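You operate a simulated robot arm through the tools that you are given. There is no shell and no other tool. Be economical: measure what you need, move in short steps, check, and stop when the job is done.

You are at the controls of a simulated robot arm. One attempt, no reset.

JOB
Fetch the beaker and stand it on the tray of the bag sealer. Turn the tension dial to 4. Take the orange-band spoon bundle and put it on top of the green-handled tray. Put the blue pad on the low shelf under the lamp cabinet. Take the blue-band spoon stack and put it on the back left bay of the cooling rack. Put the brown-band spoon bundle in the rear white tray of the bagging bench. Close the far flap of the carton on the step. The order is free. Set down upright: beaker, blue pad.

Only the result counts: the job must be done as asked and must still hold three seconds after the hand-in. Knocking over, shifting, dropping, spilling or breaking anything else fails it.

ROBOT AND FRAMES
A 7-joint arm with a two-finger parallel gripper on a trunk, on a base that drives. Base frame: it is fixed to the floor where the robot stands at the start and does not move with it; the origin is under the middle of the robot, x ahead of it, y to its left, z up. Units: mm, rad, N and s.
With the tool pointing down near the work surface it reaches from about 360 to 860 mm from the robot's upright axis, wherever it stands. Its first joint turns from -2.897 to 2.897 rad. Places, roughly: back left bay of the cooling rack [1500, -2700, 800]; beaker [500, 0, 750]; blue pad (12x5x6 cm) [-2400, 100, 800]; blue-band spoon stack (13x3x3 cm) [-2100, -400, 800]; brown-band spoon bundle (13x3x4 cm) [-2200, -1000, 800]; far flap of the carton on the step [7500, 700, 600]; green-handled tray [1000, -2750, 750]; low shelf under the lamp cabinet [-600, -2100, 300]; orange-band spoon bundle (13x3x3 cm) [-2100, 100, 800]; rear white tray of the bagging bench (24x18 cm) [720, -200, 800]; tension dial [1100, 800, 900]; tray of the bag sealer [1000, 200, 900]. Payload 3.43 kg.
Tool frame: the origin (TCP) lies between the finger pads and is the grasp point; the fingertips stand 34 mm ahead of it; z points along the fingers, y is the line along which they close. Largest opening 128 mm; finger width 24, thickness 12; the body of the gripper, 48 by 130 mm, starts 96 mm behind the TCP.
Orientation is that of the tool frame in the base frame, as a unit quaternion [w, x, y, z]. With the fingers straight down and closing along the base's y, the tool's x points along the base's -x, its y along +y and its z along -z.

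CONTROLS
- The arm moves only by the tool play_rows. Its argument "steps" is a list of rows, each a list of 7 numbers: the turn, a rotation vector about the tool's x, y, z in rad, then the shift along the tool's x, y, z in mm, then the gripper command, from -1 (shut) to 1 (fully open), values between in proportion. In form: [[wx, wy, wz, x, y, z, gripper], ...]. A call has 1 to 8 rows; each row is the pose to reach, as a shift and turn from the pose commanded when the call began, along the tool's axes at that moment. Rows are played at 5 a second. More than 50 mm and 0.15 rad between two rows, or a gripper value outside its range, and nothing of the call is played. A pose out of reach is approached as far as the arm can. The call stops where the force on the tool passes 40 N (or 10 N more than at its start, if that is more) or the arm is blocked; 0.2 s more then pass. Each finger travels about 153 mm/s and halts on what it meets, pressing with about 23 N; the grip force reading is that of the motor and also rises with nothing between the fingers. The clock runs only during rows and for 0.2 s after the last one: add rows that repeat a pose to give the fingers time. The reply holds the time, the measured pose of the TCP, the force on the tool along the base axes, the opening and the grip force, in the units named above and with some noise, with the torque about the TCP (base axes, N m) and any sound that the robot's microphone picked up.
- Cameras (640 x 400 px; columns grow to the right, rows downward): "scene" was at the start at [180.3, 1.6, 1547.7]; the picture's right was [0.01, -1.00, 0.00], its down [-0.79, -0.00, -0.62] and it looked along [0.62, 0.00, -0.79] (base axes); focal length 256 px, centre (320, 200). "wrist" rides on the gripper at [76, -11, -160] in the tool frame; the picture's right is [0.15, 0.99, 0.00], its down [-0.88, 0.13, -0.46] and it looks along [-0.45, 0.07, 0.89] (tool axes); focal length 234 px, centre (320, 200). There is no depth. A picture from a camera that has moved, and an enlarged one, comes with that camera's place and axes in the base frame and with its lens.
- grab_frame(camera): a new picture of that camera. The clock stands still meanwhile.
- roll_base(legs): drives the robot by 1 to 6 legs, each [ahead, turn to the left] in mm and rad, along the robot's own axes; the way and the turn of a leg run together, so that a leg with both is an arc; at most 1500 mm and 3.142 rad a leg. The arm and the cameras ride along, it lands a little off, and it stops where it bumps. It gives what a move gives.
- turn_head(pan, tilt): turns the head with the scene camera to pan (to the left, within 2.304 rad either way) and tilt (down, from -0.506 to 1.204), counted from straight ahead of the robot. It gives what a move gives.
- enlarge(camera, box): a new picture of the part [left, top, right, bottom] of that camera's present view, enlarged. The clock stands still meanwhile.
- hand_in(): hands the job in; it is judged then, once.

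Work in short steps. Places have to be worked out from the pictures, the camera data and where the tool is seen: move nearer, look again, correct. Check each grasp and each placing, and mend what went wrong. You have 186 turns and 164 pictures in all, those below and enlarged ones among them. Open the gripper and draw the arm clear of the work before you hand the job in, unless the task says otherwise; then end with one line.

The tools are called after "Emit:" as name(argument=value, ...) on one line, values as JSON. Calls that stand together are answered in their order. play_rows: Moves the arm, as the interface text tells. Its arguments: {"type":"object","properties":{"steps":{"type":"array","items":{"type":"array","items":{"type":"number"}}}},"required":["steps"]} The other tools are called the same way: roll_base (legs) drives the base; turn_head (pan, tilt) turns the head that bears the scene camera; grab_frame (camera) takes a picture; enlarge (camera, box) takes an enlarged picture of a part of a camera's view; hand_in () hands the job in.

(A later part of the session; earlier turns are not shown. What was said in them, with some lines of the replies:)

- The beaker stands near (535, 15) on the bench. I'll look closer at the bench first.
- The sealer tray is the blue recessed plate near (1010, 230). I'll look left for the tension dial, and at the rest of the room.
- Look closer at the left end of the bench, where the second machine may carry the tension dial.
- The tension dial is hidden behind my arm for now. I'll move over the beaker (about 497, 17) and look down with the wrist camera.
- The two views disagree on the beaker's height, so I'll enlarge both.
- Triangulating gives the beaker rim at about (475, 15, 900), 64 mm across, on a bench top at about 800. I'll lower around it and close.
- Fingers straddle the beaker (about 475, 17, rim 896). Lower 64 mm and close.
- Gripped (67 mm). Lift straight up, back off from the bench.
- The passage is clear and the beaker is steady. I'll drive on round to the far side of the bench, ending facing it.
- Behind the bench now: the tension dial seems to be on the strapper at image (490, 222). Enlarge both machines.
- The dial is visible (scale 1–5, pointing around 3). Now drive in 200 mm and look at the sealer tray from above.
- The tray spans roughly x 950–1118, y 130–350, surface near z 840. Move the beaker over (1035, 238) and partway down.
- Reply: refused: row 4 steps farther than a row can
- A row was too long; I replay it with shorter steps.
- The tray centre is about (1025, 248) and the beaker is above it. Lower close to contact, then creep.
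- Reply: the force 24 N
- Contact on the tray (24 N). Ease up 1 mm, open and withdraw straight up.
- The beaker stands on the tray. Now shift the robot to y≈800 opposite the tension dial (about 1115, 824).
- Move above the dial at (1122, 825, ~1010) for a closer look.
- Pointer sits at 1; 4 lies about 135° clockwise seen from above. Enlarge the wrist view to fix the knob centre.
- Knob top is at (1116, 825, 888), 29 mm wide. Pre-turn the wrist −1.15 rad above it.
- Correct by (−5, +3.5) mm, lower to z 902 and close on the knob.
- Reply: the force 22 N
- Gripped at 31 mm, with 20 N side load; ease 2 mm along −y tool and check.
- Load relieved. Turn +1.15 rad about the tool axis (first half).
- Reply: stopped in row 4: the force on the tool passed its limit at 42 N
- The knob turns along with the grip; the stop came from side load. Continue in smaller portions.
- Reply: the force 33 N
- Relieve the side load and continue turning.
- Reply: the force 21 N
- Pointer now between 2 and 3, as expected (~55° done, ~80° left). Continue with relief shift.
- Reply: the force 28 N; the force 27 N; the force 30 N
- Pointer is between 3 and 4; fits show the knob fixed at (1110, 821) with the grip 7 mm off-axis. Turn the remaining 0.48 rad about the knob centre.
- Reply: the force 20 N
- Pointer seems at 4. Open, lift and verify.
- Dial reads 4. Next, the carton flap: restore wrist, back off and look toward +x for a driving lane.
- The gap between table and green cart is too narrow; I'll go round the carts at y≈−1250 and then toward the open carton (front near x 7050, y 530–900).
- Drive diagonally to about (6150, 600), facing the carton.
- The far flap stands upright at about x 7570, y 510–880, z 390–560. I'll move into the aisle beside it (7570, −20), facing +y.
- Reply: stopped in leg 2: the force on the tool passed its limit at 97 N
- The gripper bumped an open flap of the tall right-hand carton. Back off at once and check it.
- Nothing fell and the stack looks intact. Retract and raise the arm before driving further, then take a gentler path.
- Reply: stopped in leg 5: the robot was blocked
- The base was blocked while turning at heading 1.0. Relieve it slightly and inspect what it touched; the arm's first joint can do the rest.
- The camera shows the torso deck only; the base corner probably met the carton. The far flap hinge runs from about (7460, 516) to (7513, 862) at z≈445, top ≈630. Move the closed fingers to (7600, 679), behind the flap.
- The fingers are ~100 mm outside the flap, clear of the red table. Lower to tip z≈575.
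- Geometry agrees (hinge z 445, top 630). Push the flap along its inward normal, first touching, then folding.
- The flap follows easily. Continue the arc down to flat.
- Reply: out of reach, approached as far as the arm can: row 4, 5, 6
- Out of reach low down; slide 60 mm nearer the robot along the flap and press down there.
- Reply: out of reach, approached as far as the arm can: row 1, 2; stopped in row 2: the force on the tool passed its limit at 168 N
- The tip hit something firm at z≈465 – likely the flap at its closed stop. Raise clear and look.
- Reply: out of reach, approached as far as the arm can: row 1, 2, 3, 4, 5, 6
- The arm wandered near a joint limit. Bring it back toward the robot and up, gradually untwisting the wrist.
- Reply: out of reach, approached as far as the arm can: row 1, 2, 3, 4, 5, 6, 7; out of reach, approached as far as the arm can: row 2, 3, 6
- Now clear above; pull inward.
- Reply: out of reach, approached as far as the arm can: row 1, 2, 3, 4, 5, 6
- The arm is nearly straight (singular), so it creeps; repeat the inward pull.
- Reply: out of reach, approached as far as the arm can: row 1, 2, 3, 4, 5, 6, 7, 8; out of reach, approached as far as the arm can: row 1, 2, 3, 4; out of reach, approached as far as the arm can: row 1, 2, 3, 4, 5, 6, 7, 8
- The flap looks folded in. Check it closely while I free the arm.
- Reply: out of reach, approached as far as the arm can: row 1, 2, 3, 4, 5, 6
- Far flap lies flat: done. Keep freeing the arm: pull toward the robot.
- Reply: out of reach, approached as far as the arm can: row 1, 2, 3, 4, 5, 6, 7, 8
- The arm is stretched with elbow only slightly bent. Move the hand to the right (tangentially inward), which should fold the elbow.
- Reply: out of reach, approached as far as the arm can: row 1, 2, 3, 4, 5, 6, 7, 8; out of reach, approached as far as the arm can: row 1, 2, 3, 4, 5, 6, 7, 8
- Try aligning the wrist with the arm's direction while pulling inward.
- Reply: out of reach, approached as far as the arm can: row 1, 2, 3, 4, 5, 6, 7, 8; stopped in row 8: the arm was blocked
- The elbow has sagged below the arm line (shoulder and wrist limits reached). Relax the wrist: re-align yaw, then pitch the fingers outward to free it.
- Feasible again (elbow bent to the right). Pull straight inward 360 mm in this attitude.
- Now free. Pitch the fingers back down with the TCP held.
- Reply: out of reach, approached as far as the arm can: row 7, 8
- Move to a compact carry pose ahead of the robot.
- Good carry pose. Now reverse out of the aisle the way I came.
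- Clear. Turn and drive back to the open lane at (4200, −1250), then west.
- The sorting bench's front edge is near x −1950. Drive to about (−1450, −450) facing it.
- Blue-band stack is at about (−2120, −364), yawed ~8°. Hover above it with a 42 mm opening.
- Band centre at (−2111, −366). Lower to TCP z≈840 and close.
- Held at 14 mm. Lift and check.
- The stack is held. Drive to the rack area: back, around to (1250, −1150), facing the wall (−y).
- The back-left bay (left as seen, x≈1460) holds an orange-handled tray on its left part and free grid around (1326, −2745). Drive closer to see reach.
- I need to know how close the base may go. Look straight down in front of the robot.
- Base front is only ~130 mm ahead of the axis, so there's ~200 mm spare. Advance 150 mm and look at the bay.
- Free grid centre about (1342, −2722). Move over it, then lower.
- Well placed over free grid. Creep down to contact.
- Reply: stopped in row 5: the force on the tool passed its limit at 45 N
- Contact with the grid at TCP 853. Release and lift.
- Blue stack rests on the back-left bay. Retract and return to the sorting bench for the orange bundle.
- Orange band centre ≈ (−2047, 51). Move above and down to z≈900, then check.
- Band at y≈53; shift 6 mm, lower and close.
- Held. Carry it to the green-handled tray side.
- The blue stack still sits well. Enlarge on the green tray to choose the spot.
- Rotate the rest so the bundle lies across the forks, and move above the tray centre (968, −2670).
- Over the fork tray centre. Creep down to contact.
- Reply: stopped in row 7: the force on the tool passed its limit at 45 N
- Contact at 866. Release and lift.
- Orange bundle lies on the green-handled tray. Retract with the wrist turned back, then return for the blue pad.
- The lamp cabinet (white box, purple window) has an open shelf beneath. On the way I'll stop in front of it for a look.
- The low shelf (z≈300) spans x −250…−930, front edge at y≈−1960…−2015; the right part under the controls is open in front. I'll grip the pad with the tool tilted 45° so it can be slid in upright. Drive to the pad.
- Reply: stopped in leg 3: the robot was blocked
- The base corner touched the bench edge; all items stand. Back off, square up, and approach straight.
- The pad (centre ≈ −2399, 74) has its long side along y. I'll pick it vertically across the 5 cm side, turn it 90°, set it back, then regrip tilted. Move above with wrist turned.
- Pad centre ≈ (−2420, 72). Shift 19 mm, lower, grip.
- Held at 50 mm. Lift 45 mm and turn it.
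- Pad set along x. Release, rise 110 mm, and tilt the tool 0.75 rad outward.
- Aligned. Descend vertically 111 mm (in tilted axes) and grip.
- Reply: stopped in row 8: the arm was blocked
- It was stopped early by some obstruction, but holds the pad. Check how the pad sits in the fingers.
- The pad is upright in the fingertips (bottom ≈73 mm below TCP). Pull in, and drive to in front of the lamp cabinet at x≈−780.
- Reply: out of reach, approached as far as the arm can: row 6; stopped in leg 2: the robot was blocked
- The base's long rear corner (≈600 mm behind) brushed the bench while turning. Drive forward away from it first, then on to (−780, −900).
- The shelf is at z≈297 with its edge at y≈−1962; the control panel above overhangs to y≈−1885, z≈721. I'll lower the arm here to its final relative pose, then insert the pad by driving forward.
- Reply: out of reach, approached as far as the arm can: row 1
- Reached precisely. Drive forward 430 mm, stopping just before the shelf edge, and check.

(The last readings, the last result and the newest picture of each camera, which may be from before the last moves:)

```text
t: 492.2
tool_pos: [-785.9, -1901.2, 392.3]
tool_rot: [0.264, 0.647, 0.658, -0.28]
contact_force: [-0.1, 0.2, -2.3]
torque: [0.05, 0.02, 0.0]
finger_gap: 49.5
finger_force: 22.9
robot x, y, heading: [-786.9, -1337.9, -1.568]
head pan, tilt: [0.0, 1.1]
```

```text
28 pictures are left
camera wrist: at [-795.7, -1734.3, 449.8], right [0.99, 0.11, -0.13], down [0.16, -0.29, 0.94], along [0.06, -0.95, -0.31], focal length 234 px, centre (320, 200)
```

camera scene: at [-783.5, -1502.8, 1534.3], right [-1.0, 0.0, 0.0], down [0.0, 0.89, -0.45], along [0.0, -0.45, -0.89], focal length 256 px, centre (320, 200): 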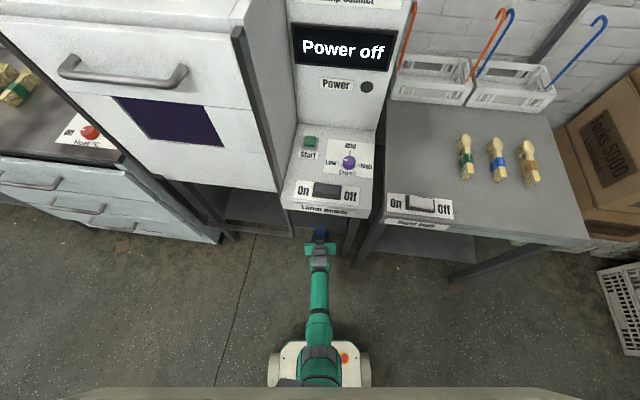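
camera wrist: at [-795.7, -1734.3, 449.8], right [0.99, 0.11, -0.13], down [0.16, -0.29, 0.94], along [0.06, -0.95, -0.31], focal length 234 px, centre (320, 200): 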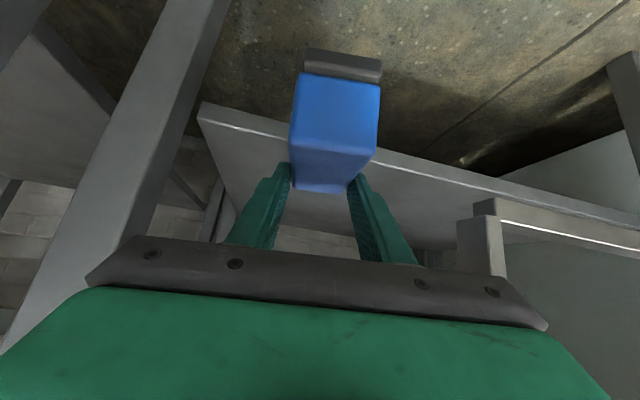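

Pad bottom and shelf surface look similar in height, so raise 30 mm before inserting, then go forward 150 mm.

Emit:
play_rows(steps=[[0, 0, 0, -11, 0, -11, -0.4], [0, 0, 0, -21.5, 0, -21.3, -0.4]])

Emit:
grab_frame(camera="wrist")

Emit:
roll_base(legs=[[75, 0]])

Emit:
grab_frame(camera="wrist")

```text
t: 492.8
tool_pos: [-785.4, -1901.6, 422.1]
tool_rot: [0.264, 0.646, 0.659, -0.28]
contact_force: [0.6, 0.6, -1.3]
torque: [0.02, -0.04, -0.01]
finger_gap: 49.3
finger_force: 22.9
robot x, y, heading: [-783.9, -1339.9, -1.571]
head pan, tilt: [0.0, 1.1]
```

```text
27 pictures are left
camera wrist: at [-795.7, -1734.5, 480.8], right [0.99, 0.11, -0.13], down [0.16, -0.29, 0.94], along [0.06, -0.95, -0.31], focal length 234 px, centre (320, 200)
```

wrist: 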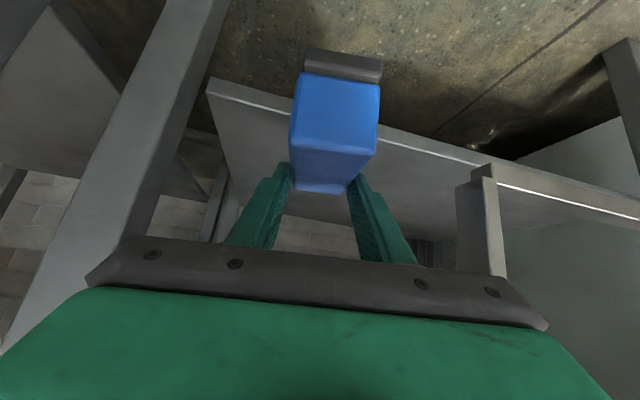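

```text
t: 493.8
tool_pos: [-785.7, -1974.4, 421.3]
tool_rot: [0.265, 0.647, 0.658, -0.281]
contact_force: [-0.6, 0.9, -1.1]
torque: [-0.03, 0.02, 0.02]
finger_gap: 49.6
finger_force: 22.8
robot x, y, heading: [-782.7, -1404.1, -1.568]
head pan, tilt: [0.0, 1.1]
```

```text
26 pictures are left
camera wrist: at [-795.2, -1807.8, 480.5], right [0.99, 0.11, -0.13], down [0.16, -0.29, 0.94], along [0.07, -0.95, -0.31], focal length 234 px, centre (320, 200)
```

wrist: 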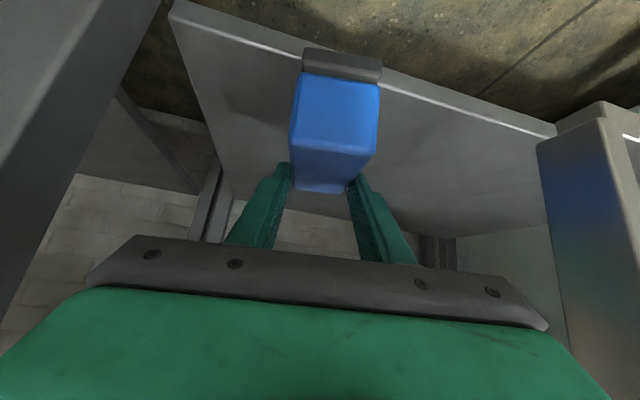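

The pad is above the shelf now. Forward another 80 mm.

Emit:
roll_base(legs=[[80, 0]])

Emit:
grab_frame(camera="wrist")

Emit:
grab_frame(camera="scene")

```text
t: 494.9
tool_pos: [-784.8, -2056.1, 422.4]
tool_rot: [0.265, 0.646, 0.658, -0.281]
contact_force: [-0.6, -0.1, -1.8]
torque: [0.0, 0.01, -0.03]
finger_gap: 49.4
finger_force: 23.2
robot x, y, heading: [-784.0, -1491.6, -1.567]
head pan, tilt: [0.0, 1.1]
```

```text
25 pictures are left
camera wrist: at [-795.3, -1888.3, 480.6], right [0.99, 0.11, -0.13], down [0.16, -0.29, 0.94], along [0.06, -0.95, -0.31], focal length 234 px, centre (320, 200)
```

wrist: 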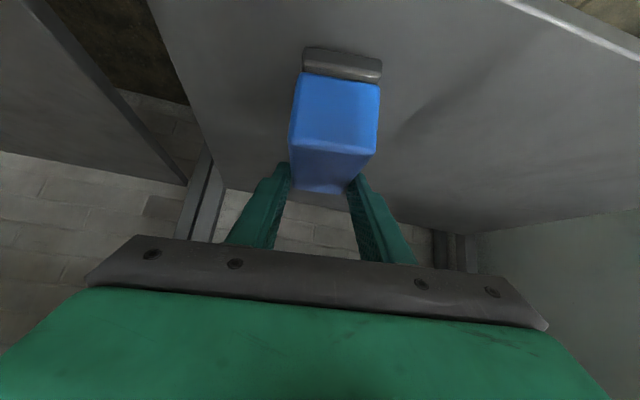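

```text
24 pictures are left
camera scene: at [-783.1, -1656.6, 1534.2], right [-1.0, 0.0, 0.0], down [0.0, 0.89, -0.45], along [0.0, -0.45, -0.89], focal length 256 px, centre (320, 200)
```

scene: 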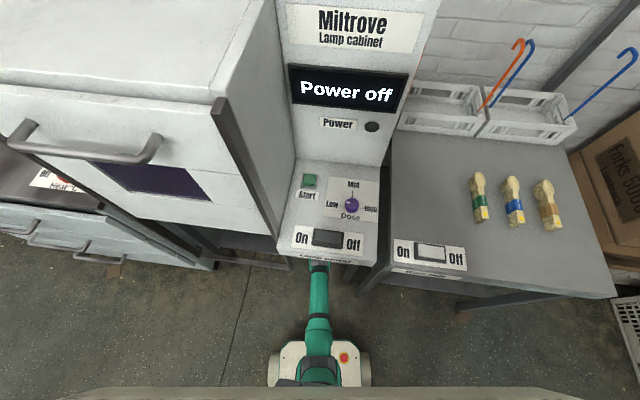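

Now lower in small steps until the shelf is touched.

Emit:
play_rows(steps=[[0, 0, 0, 5.7, 0, 5.6, -0.4], [0, 0, 0, 10, 0, 9.8, -0.4], [0, 0, 0, 14, 0, 14, -0.4], [0, 0, 0, 17, 0, 16.9, -0.4], [0, 0, 0, 20, 0, 19.7, -0.4], [0, 0, 0, 23, 0, 22.5, -0.4], [0, 0, 0, 26, 0, 25.3, -0.4], [0, 0, 0, 29, 0, 28.1, -0.4]])

```text
t: 496.7
tool_pos: [-786.6, -2057.3, 382.6]
tool_rot: [0.266, 0.646, 0.658, -0.281]
contact_force: [-1.2, -1.0, 18.2]
torque: [-0.42, -0.34, -0.12]
finger_gap: 49.9
finger_force: 23.2
robot x, y, heading: [-782.8, -1490.4, -1.563]
head pan, tilt: [0.0, 1.1]
```

Contact (18 N up) at TCP 383. Release gently and check before withdrawing.

Emit:
play_rows(steps=[[0, 0, 0, 0, 0, 0, -0.25], [0, 0, 0, 0, 0, 0, -0.1], [0, 0, 0, 0, 0, 0, 0.1], [0, 0, 0, 0, 0, 0, 0.1]])

Emit:
grab_frame(camera="wrist")

```text
t: 497.7
tool_pos: [-788.1, -2055.6, 381.9]
tool_rot: [0.264, 0.647, 0.658, -0.281]
contact_force: [-0.6, 0.0, -0.8]
torque: [0.03, 0.0, -0.03]
finger_gap: 70.3
finger_force: 0.0
robot x, y, heading: [-782.8, -1489.5, -1.57]
head pan, tilt: [0.0, 1.1]
```

```text
23 pictures are left
camera wrist: at [-796.4, -1887.6, 440.3], right [0.99, 0.11, -0.13], down [0.16, -0.29, 0.94], along [0.06, -0.95, -0.31], focal length 234 px, centre (320, 200)
```

wrist: 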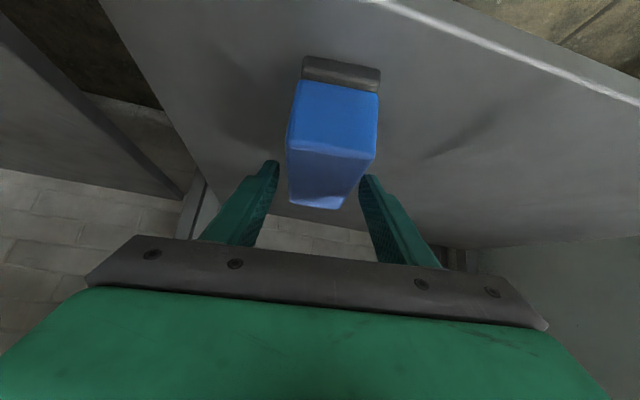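

Pad stands on the shelf. Withdraw along the tool axis 60 mm, then back the base out.

Emit:
play_rows(steps=[[0, 0, 0, 0, 0, -20, 0.1], [0, 0, 0, 0, 0, -45, 0.1], [0, 0, 0, 0, 0, -70, 0.1]])

Emit:
roll_base(legs=[[-500, 0]])

Emit:
turn_head(pan=0.0, tilt=0.9)

Emit:
enlarge(camera="wrist", box=[160, 60, 480, 260])

```text
t: 498.5
tool_pos: [-784.6, -2006.3, 431.4]
tool_rot: [0.264, 0.647, 0.658, -0.281]
contact_force: [0.4, 0.0, 1.1]
torque: [-0.03, -0.01, -0.02]
finger_gap: 70.6
finger_force: 0.0
robot x, y, heading: [-783.4, -1488.2, -1.57]
head pan, tilt: [0.0, 1.1]
```

```text
t: 501.4
tool_pos: [-785.9, -1510.0, 430.4]
tool_rot: [0.264, 0.648, 0.657, -0.281]
contact_force: [-0.2, -0.4, 0.2]
torque: [0.0, -0.01, 0.0]
finger_gap: 70.4
finger_force: 0.1
robot x, y, heading: [-781.2, -994.9, -1.576]
head pan, tilt: [0.0, 1.1]
```

```text
t: 502.1
tool_pos: [-785.4, -1510.2, 431.4]
tool_rot: [0.264, 0.648, 0.657, -0.281]
contact_force: [0.0, 0.3, -0.2]
torque: [0.0, -0.02, 0.04]
finger_gap: 70.4
finger_force: 0.1
robot x, y, heading: [-785.9, -992.7, -1.575]
head pan, tilt: [0.0, 0.901]
```

```text
2.00 times, centred on (320, 160) of wrist
camera zoom: at [-795.4, -1342.6, 489.5], right [0.99, 0.11, -0.13], down [0.16, -0.29, 0.94], along [0.06, -0.95, -0.31], focal length 468 px, centre (320, 280)
```

zoom: 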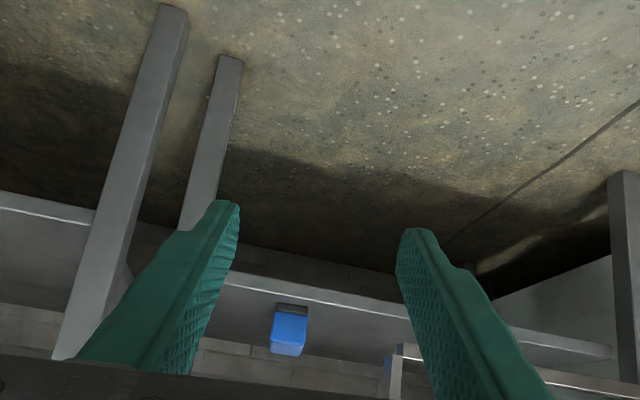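

The pad stands upright on the shelf. Raise the arm and bring the tool back to vertical.

Emit:
play_rows(steps=[[0, 0, 0, -32, 0, -32, 0], [0, 0, 0, -64, 0, -63, 0], [0, 0, 0, -96, 0, -95, 0], [0, 0, 0, -128, 0, -127, 0], [0, 0, 0, -160, 0, -158, 0], [0, 0, 0, -192, 0, -190, 0], [0, 0, 0, -224, 0, -222, 0], [0, 0, 0, -256, 0, -253, 0]])

Emit:
play_rows(steps=[[0, 0.1, 0, -32, 0, -32, 0], [0, 0.2, 0, -64, 0, -63, 0], [0, 0.3, 0, -96, 0, -95, 0], [0, 0.4, 0, -128, 0, -127, 0], [0, 0.5, 0, -160, 0, -158, 0], [0, 0.6, 0, -185, 0, -183, 0], [0, 0.7, 0, -210, 0, -208, 0], [0, 0.79, 0, -225, 0, -223, 0]])

```text
t: 503.9
tool_pos: [-775.0, -1510.3, 791.0]
tool_rot: [0.265, 0.648, 0.657, -0.281]
contact_force: [0.6, 0.9, 0.6]
torque: [0.05, 0.0, 0.0]
finger_gap: 64.1
finger_force: 0.0
robot x, y, heading: [-782.8, -994.9, -1.573]
head pan, tilt: [0.0, 0.901]
```

```text
t: 505.8
tool_pos: [-773.5, -1510.7, 893.1]
tool_rot: [0.188, 0.675, 0.683, -0.207]
contact_force: [0.2, 0.6, 0.1]
torque: [-0.01, 0.01, 0.0]
finger_gap: 63.9
finger_force: 0.0
out of reach, approached as far as the arm can: row 3, 4, 5, 6, 7, 8
robot x, y, heading: [-781.9, -994.0, -1.574]
head pan, tilt: [0.0, 0.901]
```

Emit:
grab_frame(camera="scene")

```text
21 pictures are left
camera scene: at [-783.5, -1173.7, 1548.1], right [-1.0, 0.0, 0.0], down [0.0, 0.78, -0.62], along [0.0, -0.62, -0.78], focal length 256 px, centre (320, 200)
```

scene: 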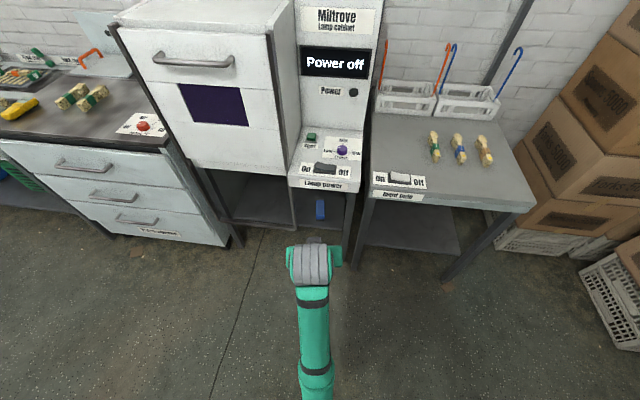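

The pad is visible on the shelf. The elbow sagged again; turn the robot to face the open floor (west) and repeat the un-sagging manoeuvre: pitch fingers out and reach high.

Emit:
roll_base(legs=[[0, -1.571]])

Emit:
play_rows(steps=[[0, -0.1, 0, -10, 0, -20, 0], [0, -0.2, 0, -20, 0, -40, 0], [0, -0.3, 0, -35, 0, -60, 0], [0, -0.4, 0, -60, 0, -80, 0], [0, -0.5, 0, -90, 0, -95, 0], [0, -0.6, 0, -125, 0, -105, 0], [0, -0.6, 0, -160, 0, -115, 0], [0, -0.6, 0, -195, 0, -125, 0]])

```text
t: 510.6
tool_pos: [-1300.1, -988.2, 893.2]
tool_rot: [-0.018, 0.96, -0.011, -0.279]
contact_force: [-0.8, 0.1, 0.4]
torque: [-0.01, 0.0, 0.02]
finger_gap: 64.1
finger_force: 0.1
robot x, y, heading: [-784.1, -990.9, 3.103]
head pan, tilt: [0.0, 0.901]
```

```text
t: 512.4
tool_pos: [-1397.4, -990.6, 1105.4]
tool_rot: [-0.02, 0.835, -0.006, -0.55]
contact_force: [-0.1, 0.2, -0.1]
torque: [0.0, 0.01, -0.05]
finger_gap: 64.3
finger_force: 0.1
out of reach, approached as far as the arm can: row 2, 3, 4, 5, 6, 7
robot x, y, heading: [-784.0, -993.4, 3.107]
head pan, tilt: [0.0, 0.901]
```

Emit:
play_rows(steps=[[0, 0, 0, -43, 0, 13, 0], [0, 0, 0, -86, 0, 26, 0], [0, 0, 0, -129, 0, 39, 0], [0, 0, 0, -172, 0, 52, 0], [0, 0, 0, -215, 0, 65, 0], [0, 0, 0, -258, 0, 78, 0], [0, 0, 0, -301, 0, 91, 0], [0, 0, 0, -344, 0, 104, 0]])

Emit:
turn_head(pan=0.0, tilt=0.5)

Emit:
grab_frame(camera="scene")

```text
t: 514.2
tool_pos: [-1627.4, -990.4, 1376.6]
tool_rot: [-0.019, 0.835, -0.004, -0.55]
contact_force: [-0.1, -0.5, -0.1]
torque: [-0.01, 0.0, 0.0]
finger_gap: 64.1
finger_force: 0.1
robot x, y, heading: [-784.8, -992.0, 3.106]
head pan, tilt: [0.0, 0.901]
```

```text
t: 515.0
tool_pos: [-1626.2, -989.9, 1376.9]
tool_rot: [-0.02, 0.834, -0.005, -0.551]
contact_force: [-0.4, 0.0, -0.3]
torque: [-0.01, 0.0, -0.02]
finger_gap: 64.1
finger_force: 0.2
robot x, y, heading: [-784.7, -996.3, 3.105]
head pan, tilt: [0.0, 0.499]
```

```text
20 pictures are left
camera scene: at [-978.9, -986.3, 1581.8], right [0.04, 1.0, 0.0], down [0.48, -0.02, -0.88], along [-0.88, 0.03, -0.48], focal length 256 px, centre (320, 200)
```

scene: 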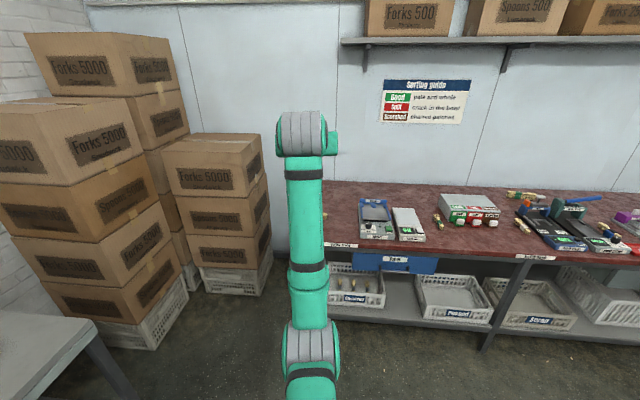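

Emit:
play_rows(steps=[[0, 0, 0, 17, 18, -40, 0], [0, 0, 0, 34, 36, -80, 0], [0, 0, 0, 51, 54, -120, 0], [0, 0, 0, 68, 72, -160, 0], [0, 0, 0, 85, 90, -200, 0], [0, 0, 0, 102, 108, -240, 0], [0, 0, 0, 119, 126, -280, 0], [0, 0, 0, 136, 144, -320, 0]])

Emit:
grab_frame(camera="scene")

```text
t: 516.8
tool_pos: [-1284.0, -1141.6, 1376.9]
tool_rot: [-0.02, 0.835, -0.006, -0.55]
contact_force: [-0.2, 0.3, -0.3]
torque: [-0.01, 0.04, 0.05]
finger_gap: 64.2
finger_force: 0.1
robot x, y, heading: [-784.0, -992.7, 3.1]
head pan, tilt: [0.0, 0.499]
```

```text
19 pictures are left
camera scene: at [-979.2, -986.1, 1581.9], right [0.04, 1.0, 0.0], down [0.48, -0.02, -0.88], along [-0.88, 0.03, -0.48], focal length 256 px, centre (320, 200)
```

scene: 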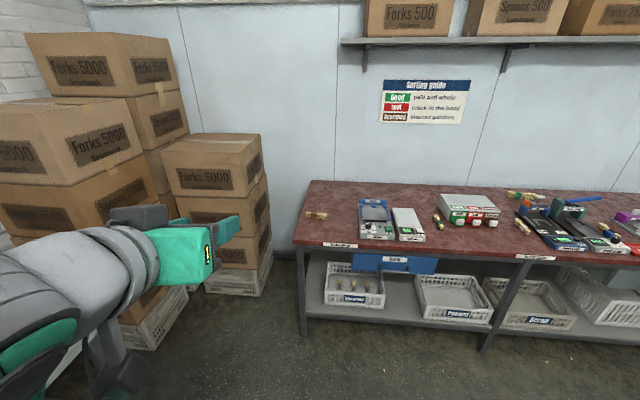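

Folded in. Pitch the tool back to vertical.

Emit:
play_rows(steps=[[0, 0.145, 0, 0, 0, 0, 0], [0, 0.29, 0, 0, 0, 0, 0], [0, 0.435, 0, 0, 0, 0, 0], [0, 0.58, 0, 0, 0, 0, 0], [0, 0.725, 0, 0, 0, 0, 0], [0, 0.87, 0, 0, 0, 0, 0], [0, 1.015, 0, 0, 0, 0, 0], [0, 1.16, 0, 0, 0, 0, 0]])

Emit:
grab_frame(camera="scene")

```text
t: 518.6
tool_pos: [-1284.1, -1145.7, 1375.9]
tool_rot: [-0.013, 1.0, -0.015, -0.001]
contact_force: [-0.8, -0.3, -0.3]
torque: [0.02, -0.01, 0.0]
finger_gap: 64.1
finger_force: 0.1
robot x, y, heading: [-781.9, -994.1, 3.106]
head pan, tilt: [0.0, 0.499]
```

```text
18 pictures are left
camera scene: at [-978.8, -986.7, 1581.9], right [0.04, 1.0, 0.0], down [0.48, -0.02, -0.88], along [-0.88, 0.03, -0.48], focal length 256 px, centre (320, 200)
```

scene: 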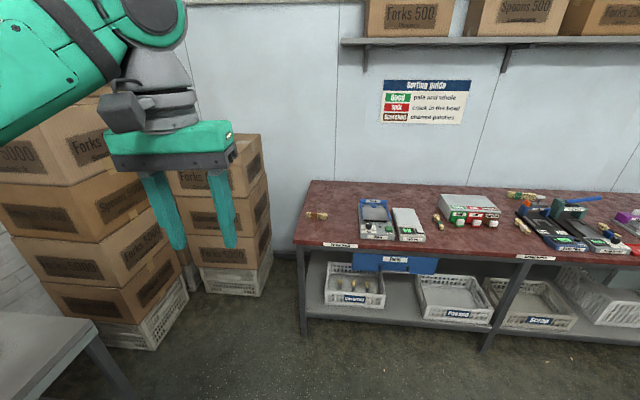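

Good posture (elbow left). Drive forward 770 mm to reach the brown bundle (≈ −2220, −961).

Emit:
roll_base(legs=[[770, 0]])

Emit:
play_rows(steps=[[0, 0, 0, -20, -22, 35, -0.2], [0, 0, 0, -40, -44, 70, -0.2], [0, 0, 0, -60, -66, 105, -0.2], [0, 0, 0, -80, -88, 140, -0.2], [0, 0, 0, -100, -110, 175, -0.2], [0, 0, 0, -120, -130, 210, -0.2], [0, 0, 0, -140, -150, 245, -0.2], [0, 0, 0, -150, -160, 280, -0.2]])

Emit:
grab_frame(camera="wrist")

```text
t: 522.7
tool_pos: [-2037.7, -1123.8, 1375.2]
tool_rot: [-0.014, 1.0, -0.012, -0.003]
contact_force: [0.0, -0.3, 0.2]
torque: [0.0, -0.01, 0.01]
finger_gap: 63.7
finger_force: 0.1
robot x, y, heading: [-1539.0, -968.8, 3.111]
head pan, tilt: [0.0, 0.499]
```

```text
t: 524.5
tool_pos: [-2186.5, -949.7, 1099.4]
tool_rot: [-0.014, 1.0, -0.012, -0.004]
contact_force: [0.3, 0.1, 0.2]
torque: [0.0, 0.04, -0.01]
finger_gap: 51.4
finger_force: 0.0
robot x, y, heading: [-1536.7, -968.5, 3.112]
head pan, tilt: [0.0, 0.499]
```

```text
17 pictures are left
camera wrist: at [-2108.1, -945.2, 1258.9], right [0.12, -0.99, -0.03], down [-0.88, -0.12, 0.46], along [-0.46, -0.03, -0.89], focal length 234 px, centre (320, 200)
```

wrist: 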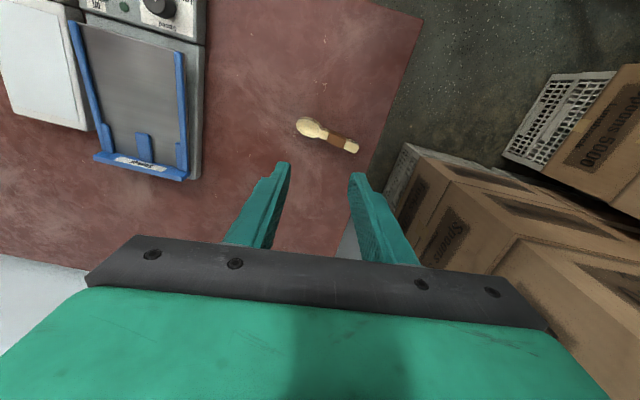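

Brown bundle's band is at (−2204, −978), axis ≈73°. Turn the wrist −1.2 rad and move above it.

Emit:
play_rows(steps=[[0, 0, -0.148, -3, 4, 20, -0.2], [0, 0, -0.296, -6, 8, 40, -0.2], [0, 0, -0.444, -9, 12, 60, -0.2], [0, 0, -0.592, -12, 16, 80, -0.2], [0, 0, -0.74, -15, 20, 100, -0.2], [0, 0, -0.888, -17, 24, 125, -0.2], [0, 0, -1.036, -17, 28, 150, -0.2], [0, 0, -1.18, -17, 28, 170, -0.2]])

Emit:
grab_frame(camera="wrist")

```text
t: 526.3
tool_pos: [-2204.6, -974.9, 929.2]
tool_rot: [-0.013, 0.837, 0.547, 0.006]
contact_force: [0.5, -1.2, -0.5]
torque: [0.05, -0.01, 0.0]
finger_gap: 51.2
finger_force: 0.0
robot x, y, heading: [-1534.9, -969.8, 3.111]
head pan, tilt: [0.0, 0.499]
```

```text
16 pictures are left
camera wrist: at [-2182.4, -904.9, 1090.6], right [0.97, -0.26, -0.01], down [-0.23, -0.87, 0.43], along [-0.12, -0.42, -0.9], focal length 234 px, centre (320, 200)
```

wrist: 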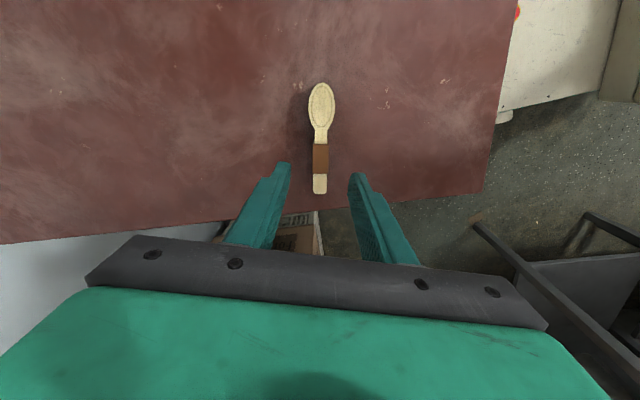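

Aligned. Lower to 842 and grip, then lift.

Emit:
play_rows(steps=[[0, 0, 0, 0, 0, 40, -0.25], [0, 0, 0, 0, 0, 70, -0.25], [0, 0, 0, 0, 0, 87, -0.25], [0, 0, 0, 0, 0, 87, -0.6], [0, 0, 0, 0, 0, 87, -0.9], [0, 0, 0, 0, 0, 87, -0.9]])

Emit:
play_rows(steps=[[0, 0, 0.14, 0, 0, -40, -0.9], [0, 0, 0.28, 0, 0, -85, -0.9], [0, 0, 0.42, 0, 0, -130, -0.9], [0, 0, 0.56, 0, 0, -175, -0.9], [0, 0, 0.7, 0, 0, -220, -0.9], [0, 0, 0.84, 0, 0, -260, -0.9], [0, 0, 0.98, 0, 0, -300, -0.9], [0, 0, 1.12, 0, 0, -330, -0.9]])

Emit:
grab_frame(camera="wrist")

```text
t: 527.7
tool_pos: [-2205.3, -973.3, 841.1]
tool_rot: [-0.012, 0.837, 0.547, 0.005]
contact_force: [-0.7, 0.8, -0.4]
torque: [-0.02, 0.0, 0.01]
finger_gap: 14.8
finger_force: 23.1
robot x, y, heading: [-1536.8, -968.0, 3.108]
head pan, tilt: [0.0, 0.499]
```

```text
t: 529.5
tool_pos: [-2203.5, -979.8, 1174.7]
tool_rot: [-0.014, 1.0, 0.018, -0.003]
contact_force: [-0.8, -0.2, -0.8]
torque: [0.03, -0.01, -0.01]
finger_gap: 14.4
finger_force: 22.5
robot x, y, heading: [-1536.3, -972.8, 3.11]
head pan, tilt: [0.0, 0.499]
```

```text
15 pictures are left
camera wrist: at [-2126.4, -969.6, 1333.4], right [0.18, -0.98, -0.03], down [-0.87, -0.17, 0.46], along [-0.45, -0.06, -0.89], focal length 234 px, centre (320, 200)
```

wrist: 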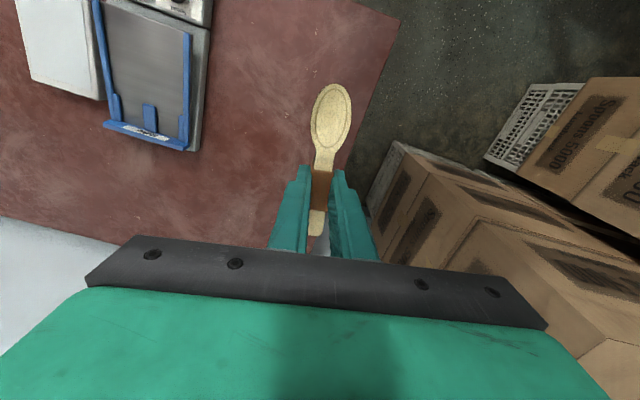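

Held. Retract, then reverse straight east along y≈−1000 to x≈770 and turn to face the bagging bench's side.

Emit:
play_rows(steps=[[0, 0, 0, 40, 0, 0, -0.9], [0, 0, 0, 80, 0, 0, -0.9], [0, 0, 0, 120, 0, 0, -0.9], [0, 0, 0, 160, 0, 0, -0.9]])

Emit:
roll_base(legs=[[-1200, 0], [-1110, 0], [0, -1.54]])

Emit:
turn_head(pan=0.0, tilt=0.8)

Emit:
grab_frame(camera="scene")

```text
t: 530.5
tool_pos: [-2043.9, -973.9, 1170.0]
tool_rot: [-0.014, 1.0, 0.019, -0.004]
contact_force: [0.6, -0.6, 0.4]
torque: [-0.05, 0.02, -0.01]
finger_gap: 14.5
finger_force: 23.2
robot x, y, heading: [-1538.0, -970.4, 3.106]
head pan, tilt: [0.0, 0.499]
```

```text
t: 546.2
tool_pos: [741.4, -507.1, 1172.0]
tool_rot: [-0.012, 0.734, -0.679, 0.008]
contact_force: [0.7, -1.1, -0.5]
torque: [0.02, 0.0, 0.0]
finger_gap: 14.4
finger_force: 22.7
robot x, y, heading: [769.2, -1011.5, 1.579]
head pan, tilt: [0.0, 0.499]
```

```text
t: 547.0
tool_pos: [742.3, -507.3, 1170.4]
tool_rot: [-0.013, 0.733, -0.68, 0.007]
contact_force: [0.0, -0.5, 0.3]
torque: [0.02, 0.01, 0.02]
finger_gap: 14.6
finger_force: 22.9
robot x, y, heading: [767.4, -1010.0, 1.582]
head pan, tilt: [0.0, 0.799]
```

```text
14 pictures are left
camera scene: at [766.0, -826.4, 1556.0], right [1.0, 0.01, 0.0], down [0.01, -0.72, -0.7], along [-0.01, 0.7, -0.72], focal length 256 px, centre (320, 200)
```

scene: 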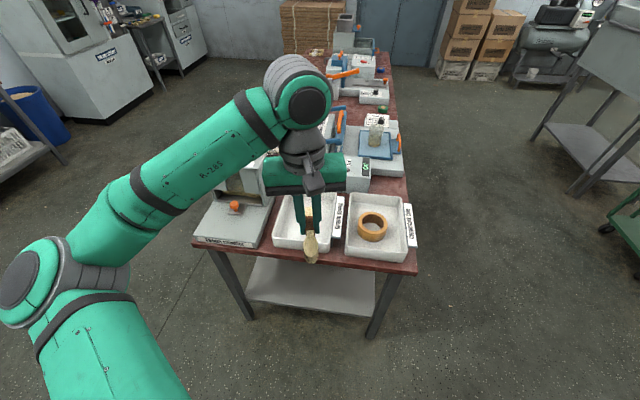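

The rear white tray (left, no tape) is centred at about (709, −215), matching the given place. Advance 170 mm and move above it.

Emit:
roll_base(legs=[[170, 0]])

Emit:
grab_frame(camera="wrist")

```text
t: 548.4
tool_pos: [741.1, -337.7, 1170.4]
tool_rot: [-0.013, 0.734, -0.679, 0.008]
contact_force: [1.0, -0.5, 0.2]
torque: [0.0, -0.03, -0.03]
finger_gap: 14.4
finger_force: 23.2
robot x, y, heading: [765.0, -842.8, 1.585]
head pan, tilt: [0.0, 0.799]
```

```text
13 pictures are left
camera wrist: at [753.8, -412.5, 1330.0], right [-0.97, -0.22, -0.03], down [-0.21, 0.86, 0.46], along [-0.08, 0.45, -0.89], focal length 234 px, centre (320, 200)
```

wrist: 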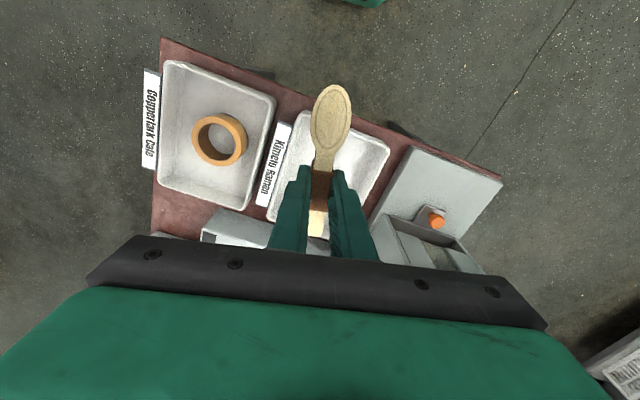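

Emit:
play_rows(steps=[[0, 0, 0, -43, 6, 0, -0.9], [0, 0, 0, -86, 12, 0, -0.9], [0, 0, 0, -128, 18, 0, -0.9], [0, 0, 0, -128, 18, 48, -0.9], [0, 0, 0, -128, 18, 96, -0.9], [0, 0, 0, -128, 18, 144, -0.9], [0, 0, 0, -128, 18, 192, -0.9], [0, 0, 0, -128, 18, 240, -0.9]])

Emit:
grab_frame(camera="wrist")

Emit:
grab_frame(camera="scene")

```text
t: 550.2
tool_pos: [718.5, -210.6, 929.8]
tool_rot: [-0.012, 0.734, -0.679, 0.008]
contact_force: [0.1, -0.4, 0.5]
torque: [0.01, 0.06, 0.02]
finger_gap: 14.6
finger_force: 23.4
robot x, y, heading: [764.0, -841.4, 1.578]
head pan, tilt: [0.0, 0.799]
```

```text
12 pictures are left
camera wrist: at [731.7, -285.6, 1089.7], right [-0.97, -0.22, -0.03], down [-0.21, 0.86, 0.46], along [-0.08, 0.45, -0.89], focal length 234 px, centre (320, 200)
```

wrist: 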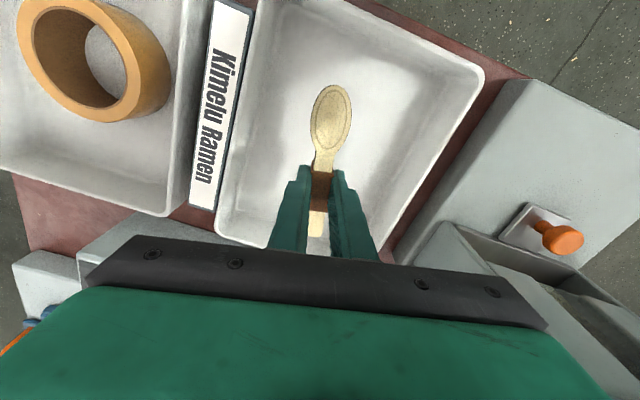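

```text
11 pictures are left
camera scene: at [764.5, -656.6, 1556.0], right [1.0, 0.01, 0.0], down [0.01, -0.72, -0.7], along [-0.01, 0.7, -0.72], focal length 256 px, centre (320, 200)
```

scene: 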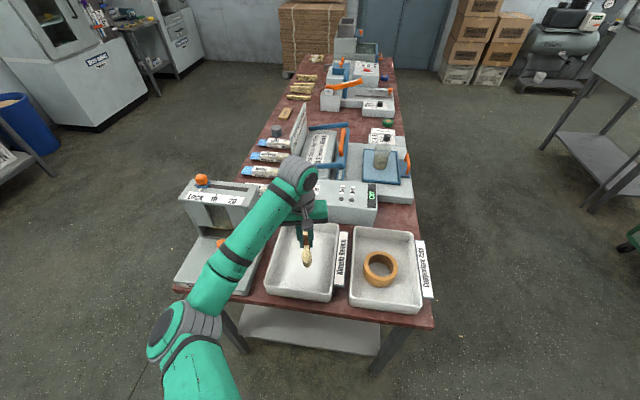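

Shift to the tray's middle and creep down to contact.

Emit:
play_rows(steps=[[0, 0, 0, 20, 16, 0, -0.9], [0, 0, 0, 20, 16, 40, -0.9], [0, 0, 0, 20, 16, 60, -0.9], [0, 0, 0, 20, 16, 67, -0.9], [0, 0, 0, 20, 16, 73, -0.9], [0, 0, 0, 20, 16, 78, -0.9], [0, 0, 0, 20, 16, 82, -0.9], [0, 0, 0, 20, 16, 85, -0.9]])

```text
t: 552.0
tool_pos: [706.5, -229.4, 847.3]
tool_rot: [-0.012, 0.733, -0.68, 0.007]
contact_force: [-0.6, 0.9, 16.1]
torque: [-0.53, 0.12, 0.0]
finger_gap: 14.7
finger_force: 22.7
robot x, y, heading: [764.4, -843.2, 1.577]
head pan, tilt: [0.0, 0.799]
```

Contact with the tray floor (16 N). Release and lift.

Emit:
play_rows(steps=[[0, 0, 0, 0, 0, 0, -0.75], [0, 0, 0, 0, 0, 0, -0.55], [0, 0, 0, 0, 0, 0, -0.55], [0, 0, 0, 0, 0, -40, -0.55], [0, 0, 0, 0, 0, -85, -0.55], [0, 0, 0, 0, 0, -130, -0.55], [0, 0, 0, 0, 0, -175, -0.55], [0, 0, 0, 0, 0, -220, -0.55]])

Emit:
grab_frame(camera="wrist")

Emit:
enlarge(camera="scene", box=[230, 80, 450, 300])

```text
t: 553.8
tool_pos: [699.4, -233.2, 1063.8]
tool_rot: [-0.011, 0.734, -0.679, 0.008]
contact_force: [-0.1, -0.2, 0.9]
torque: [0.0, 0.02, 0.0]
finger_gap: 29.0
finger_force: 0.1
robot x, y, heading: [766.4, -840.7, 1.581]
head pan, tilt: [0.0, 0.799]
```

```text
10 pictures are left
camera wrist: at [713.7, -307.7, 1224.1], right [-0.97, -0.22, -0.03], down [-0.21, 0.87, 0.46], along [-0.08, 0.45, -0.89], focal length 234 px, centre (320, 200)
```

wrist: 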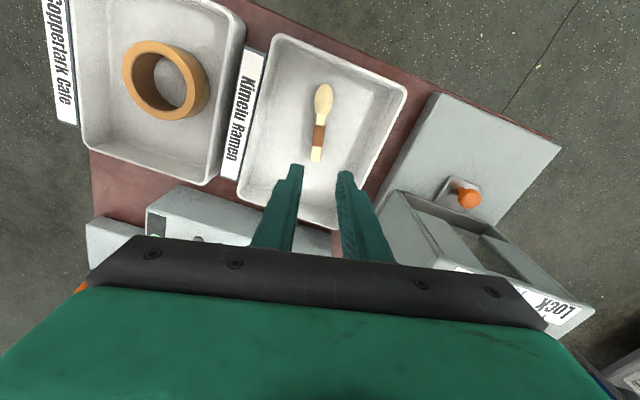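

```text
1.82 times, centred on (340, 190) of scene
camera zoom: at [764.5, -656.4, 1555.9], right [1.0, 0.01, 0.0], down [0.01, -0.72, -0.7], along [-0.01, 0.7, -0.72], focal length 465 px, centre (284, 218)
```

zoom: 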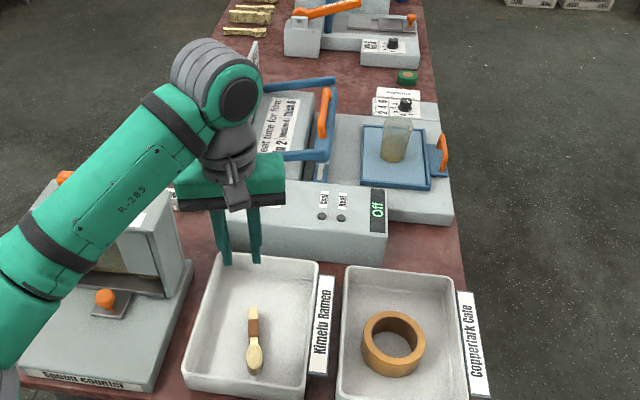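

Brown bundle lies in the rear white tray; beaker stands on the sealer tray. Open the gripper, raise, and back clear.

Emit:
play_rows(steps=[[0, 0, 0, 30, 0, -30, 0.5], [0, 0, 0, 65, 0, -50, 1], [0, 0, 0, 105, 0, -60, 1], [0, 0, 0, 145, 0, -60, 1]])

Emit:
roll_base(legs=[[-250, 0]])

Emit:
hand_in()

```text
t: 554.8
tool_pos: [711.6, -376.9, 1124.3]
tool_rot: [-0.012, 0.734, -0.679, 0.008]
contact_force: [0.0, 0.1, 0.4]
torque: [-0.01, 0.02, -0.01]
finger_gap: 127.7
finger_force: 0.0
robot x, y, heading: [767.5, -845.1, 1.58]
head pan, tilt: [0.0, 0.799]
```

```text
t: 556.7
tool_pos: [714.3, -630.4, 1125.2]
tool_rot: [-0.012, 0.734, -0.68, 0.008]
contact_force: [0.5, -0.9, 0.3]
torque: [-0.03, -0.01, 0.01]
finger_gap: 127.9
finger_force: 0.1
robot x, y, heading: [768.6, -1093.4, 1.576]
head pan, tilt: [0.0, 0.799]
```

```text
The job is handed in.
```

All seven tasks were carried out and each was seen in place right after it was done, but I bumped into things four times on the way: an open carton flap in the right-hand stack, something at the base in the carton aisle, and the sorting bench twice. Nothing was seen to fall or shift, but I could not confirm that nothing moved slightly.
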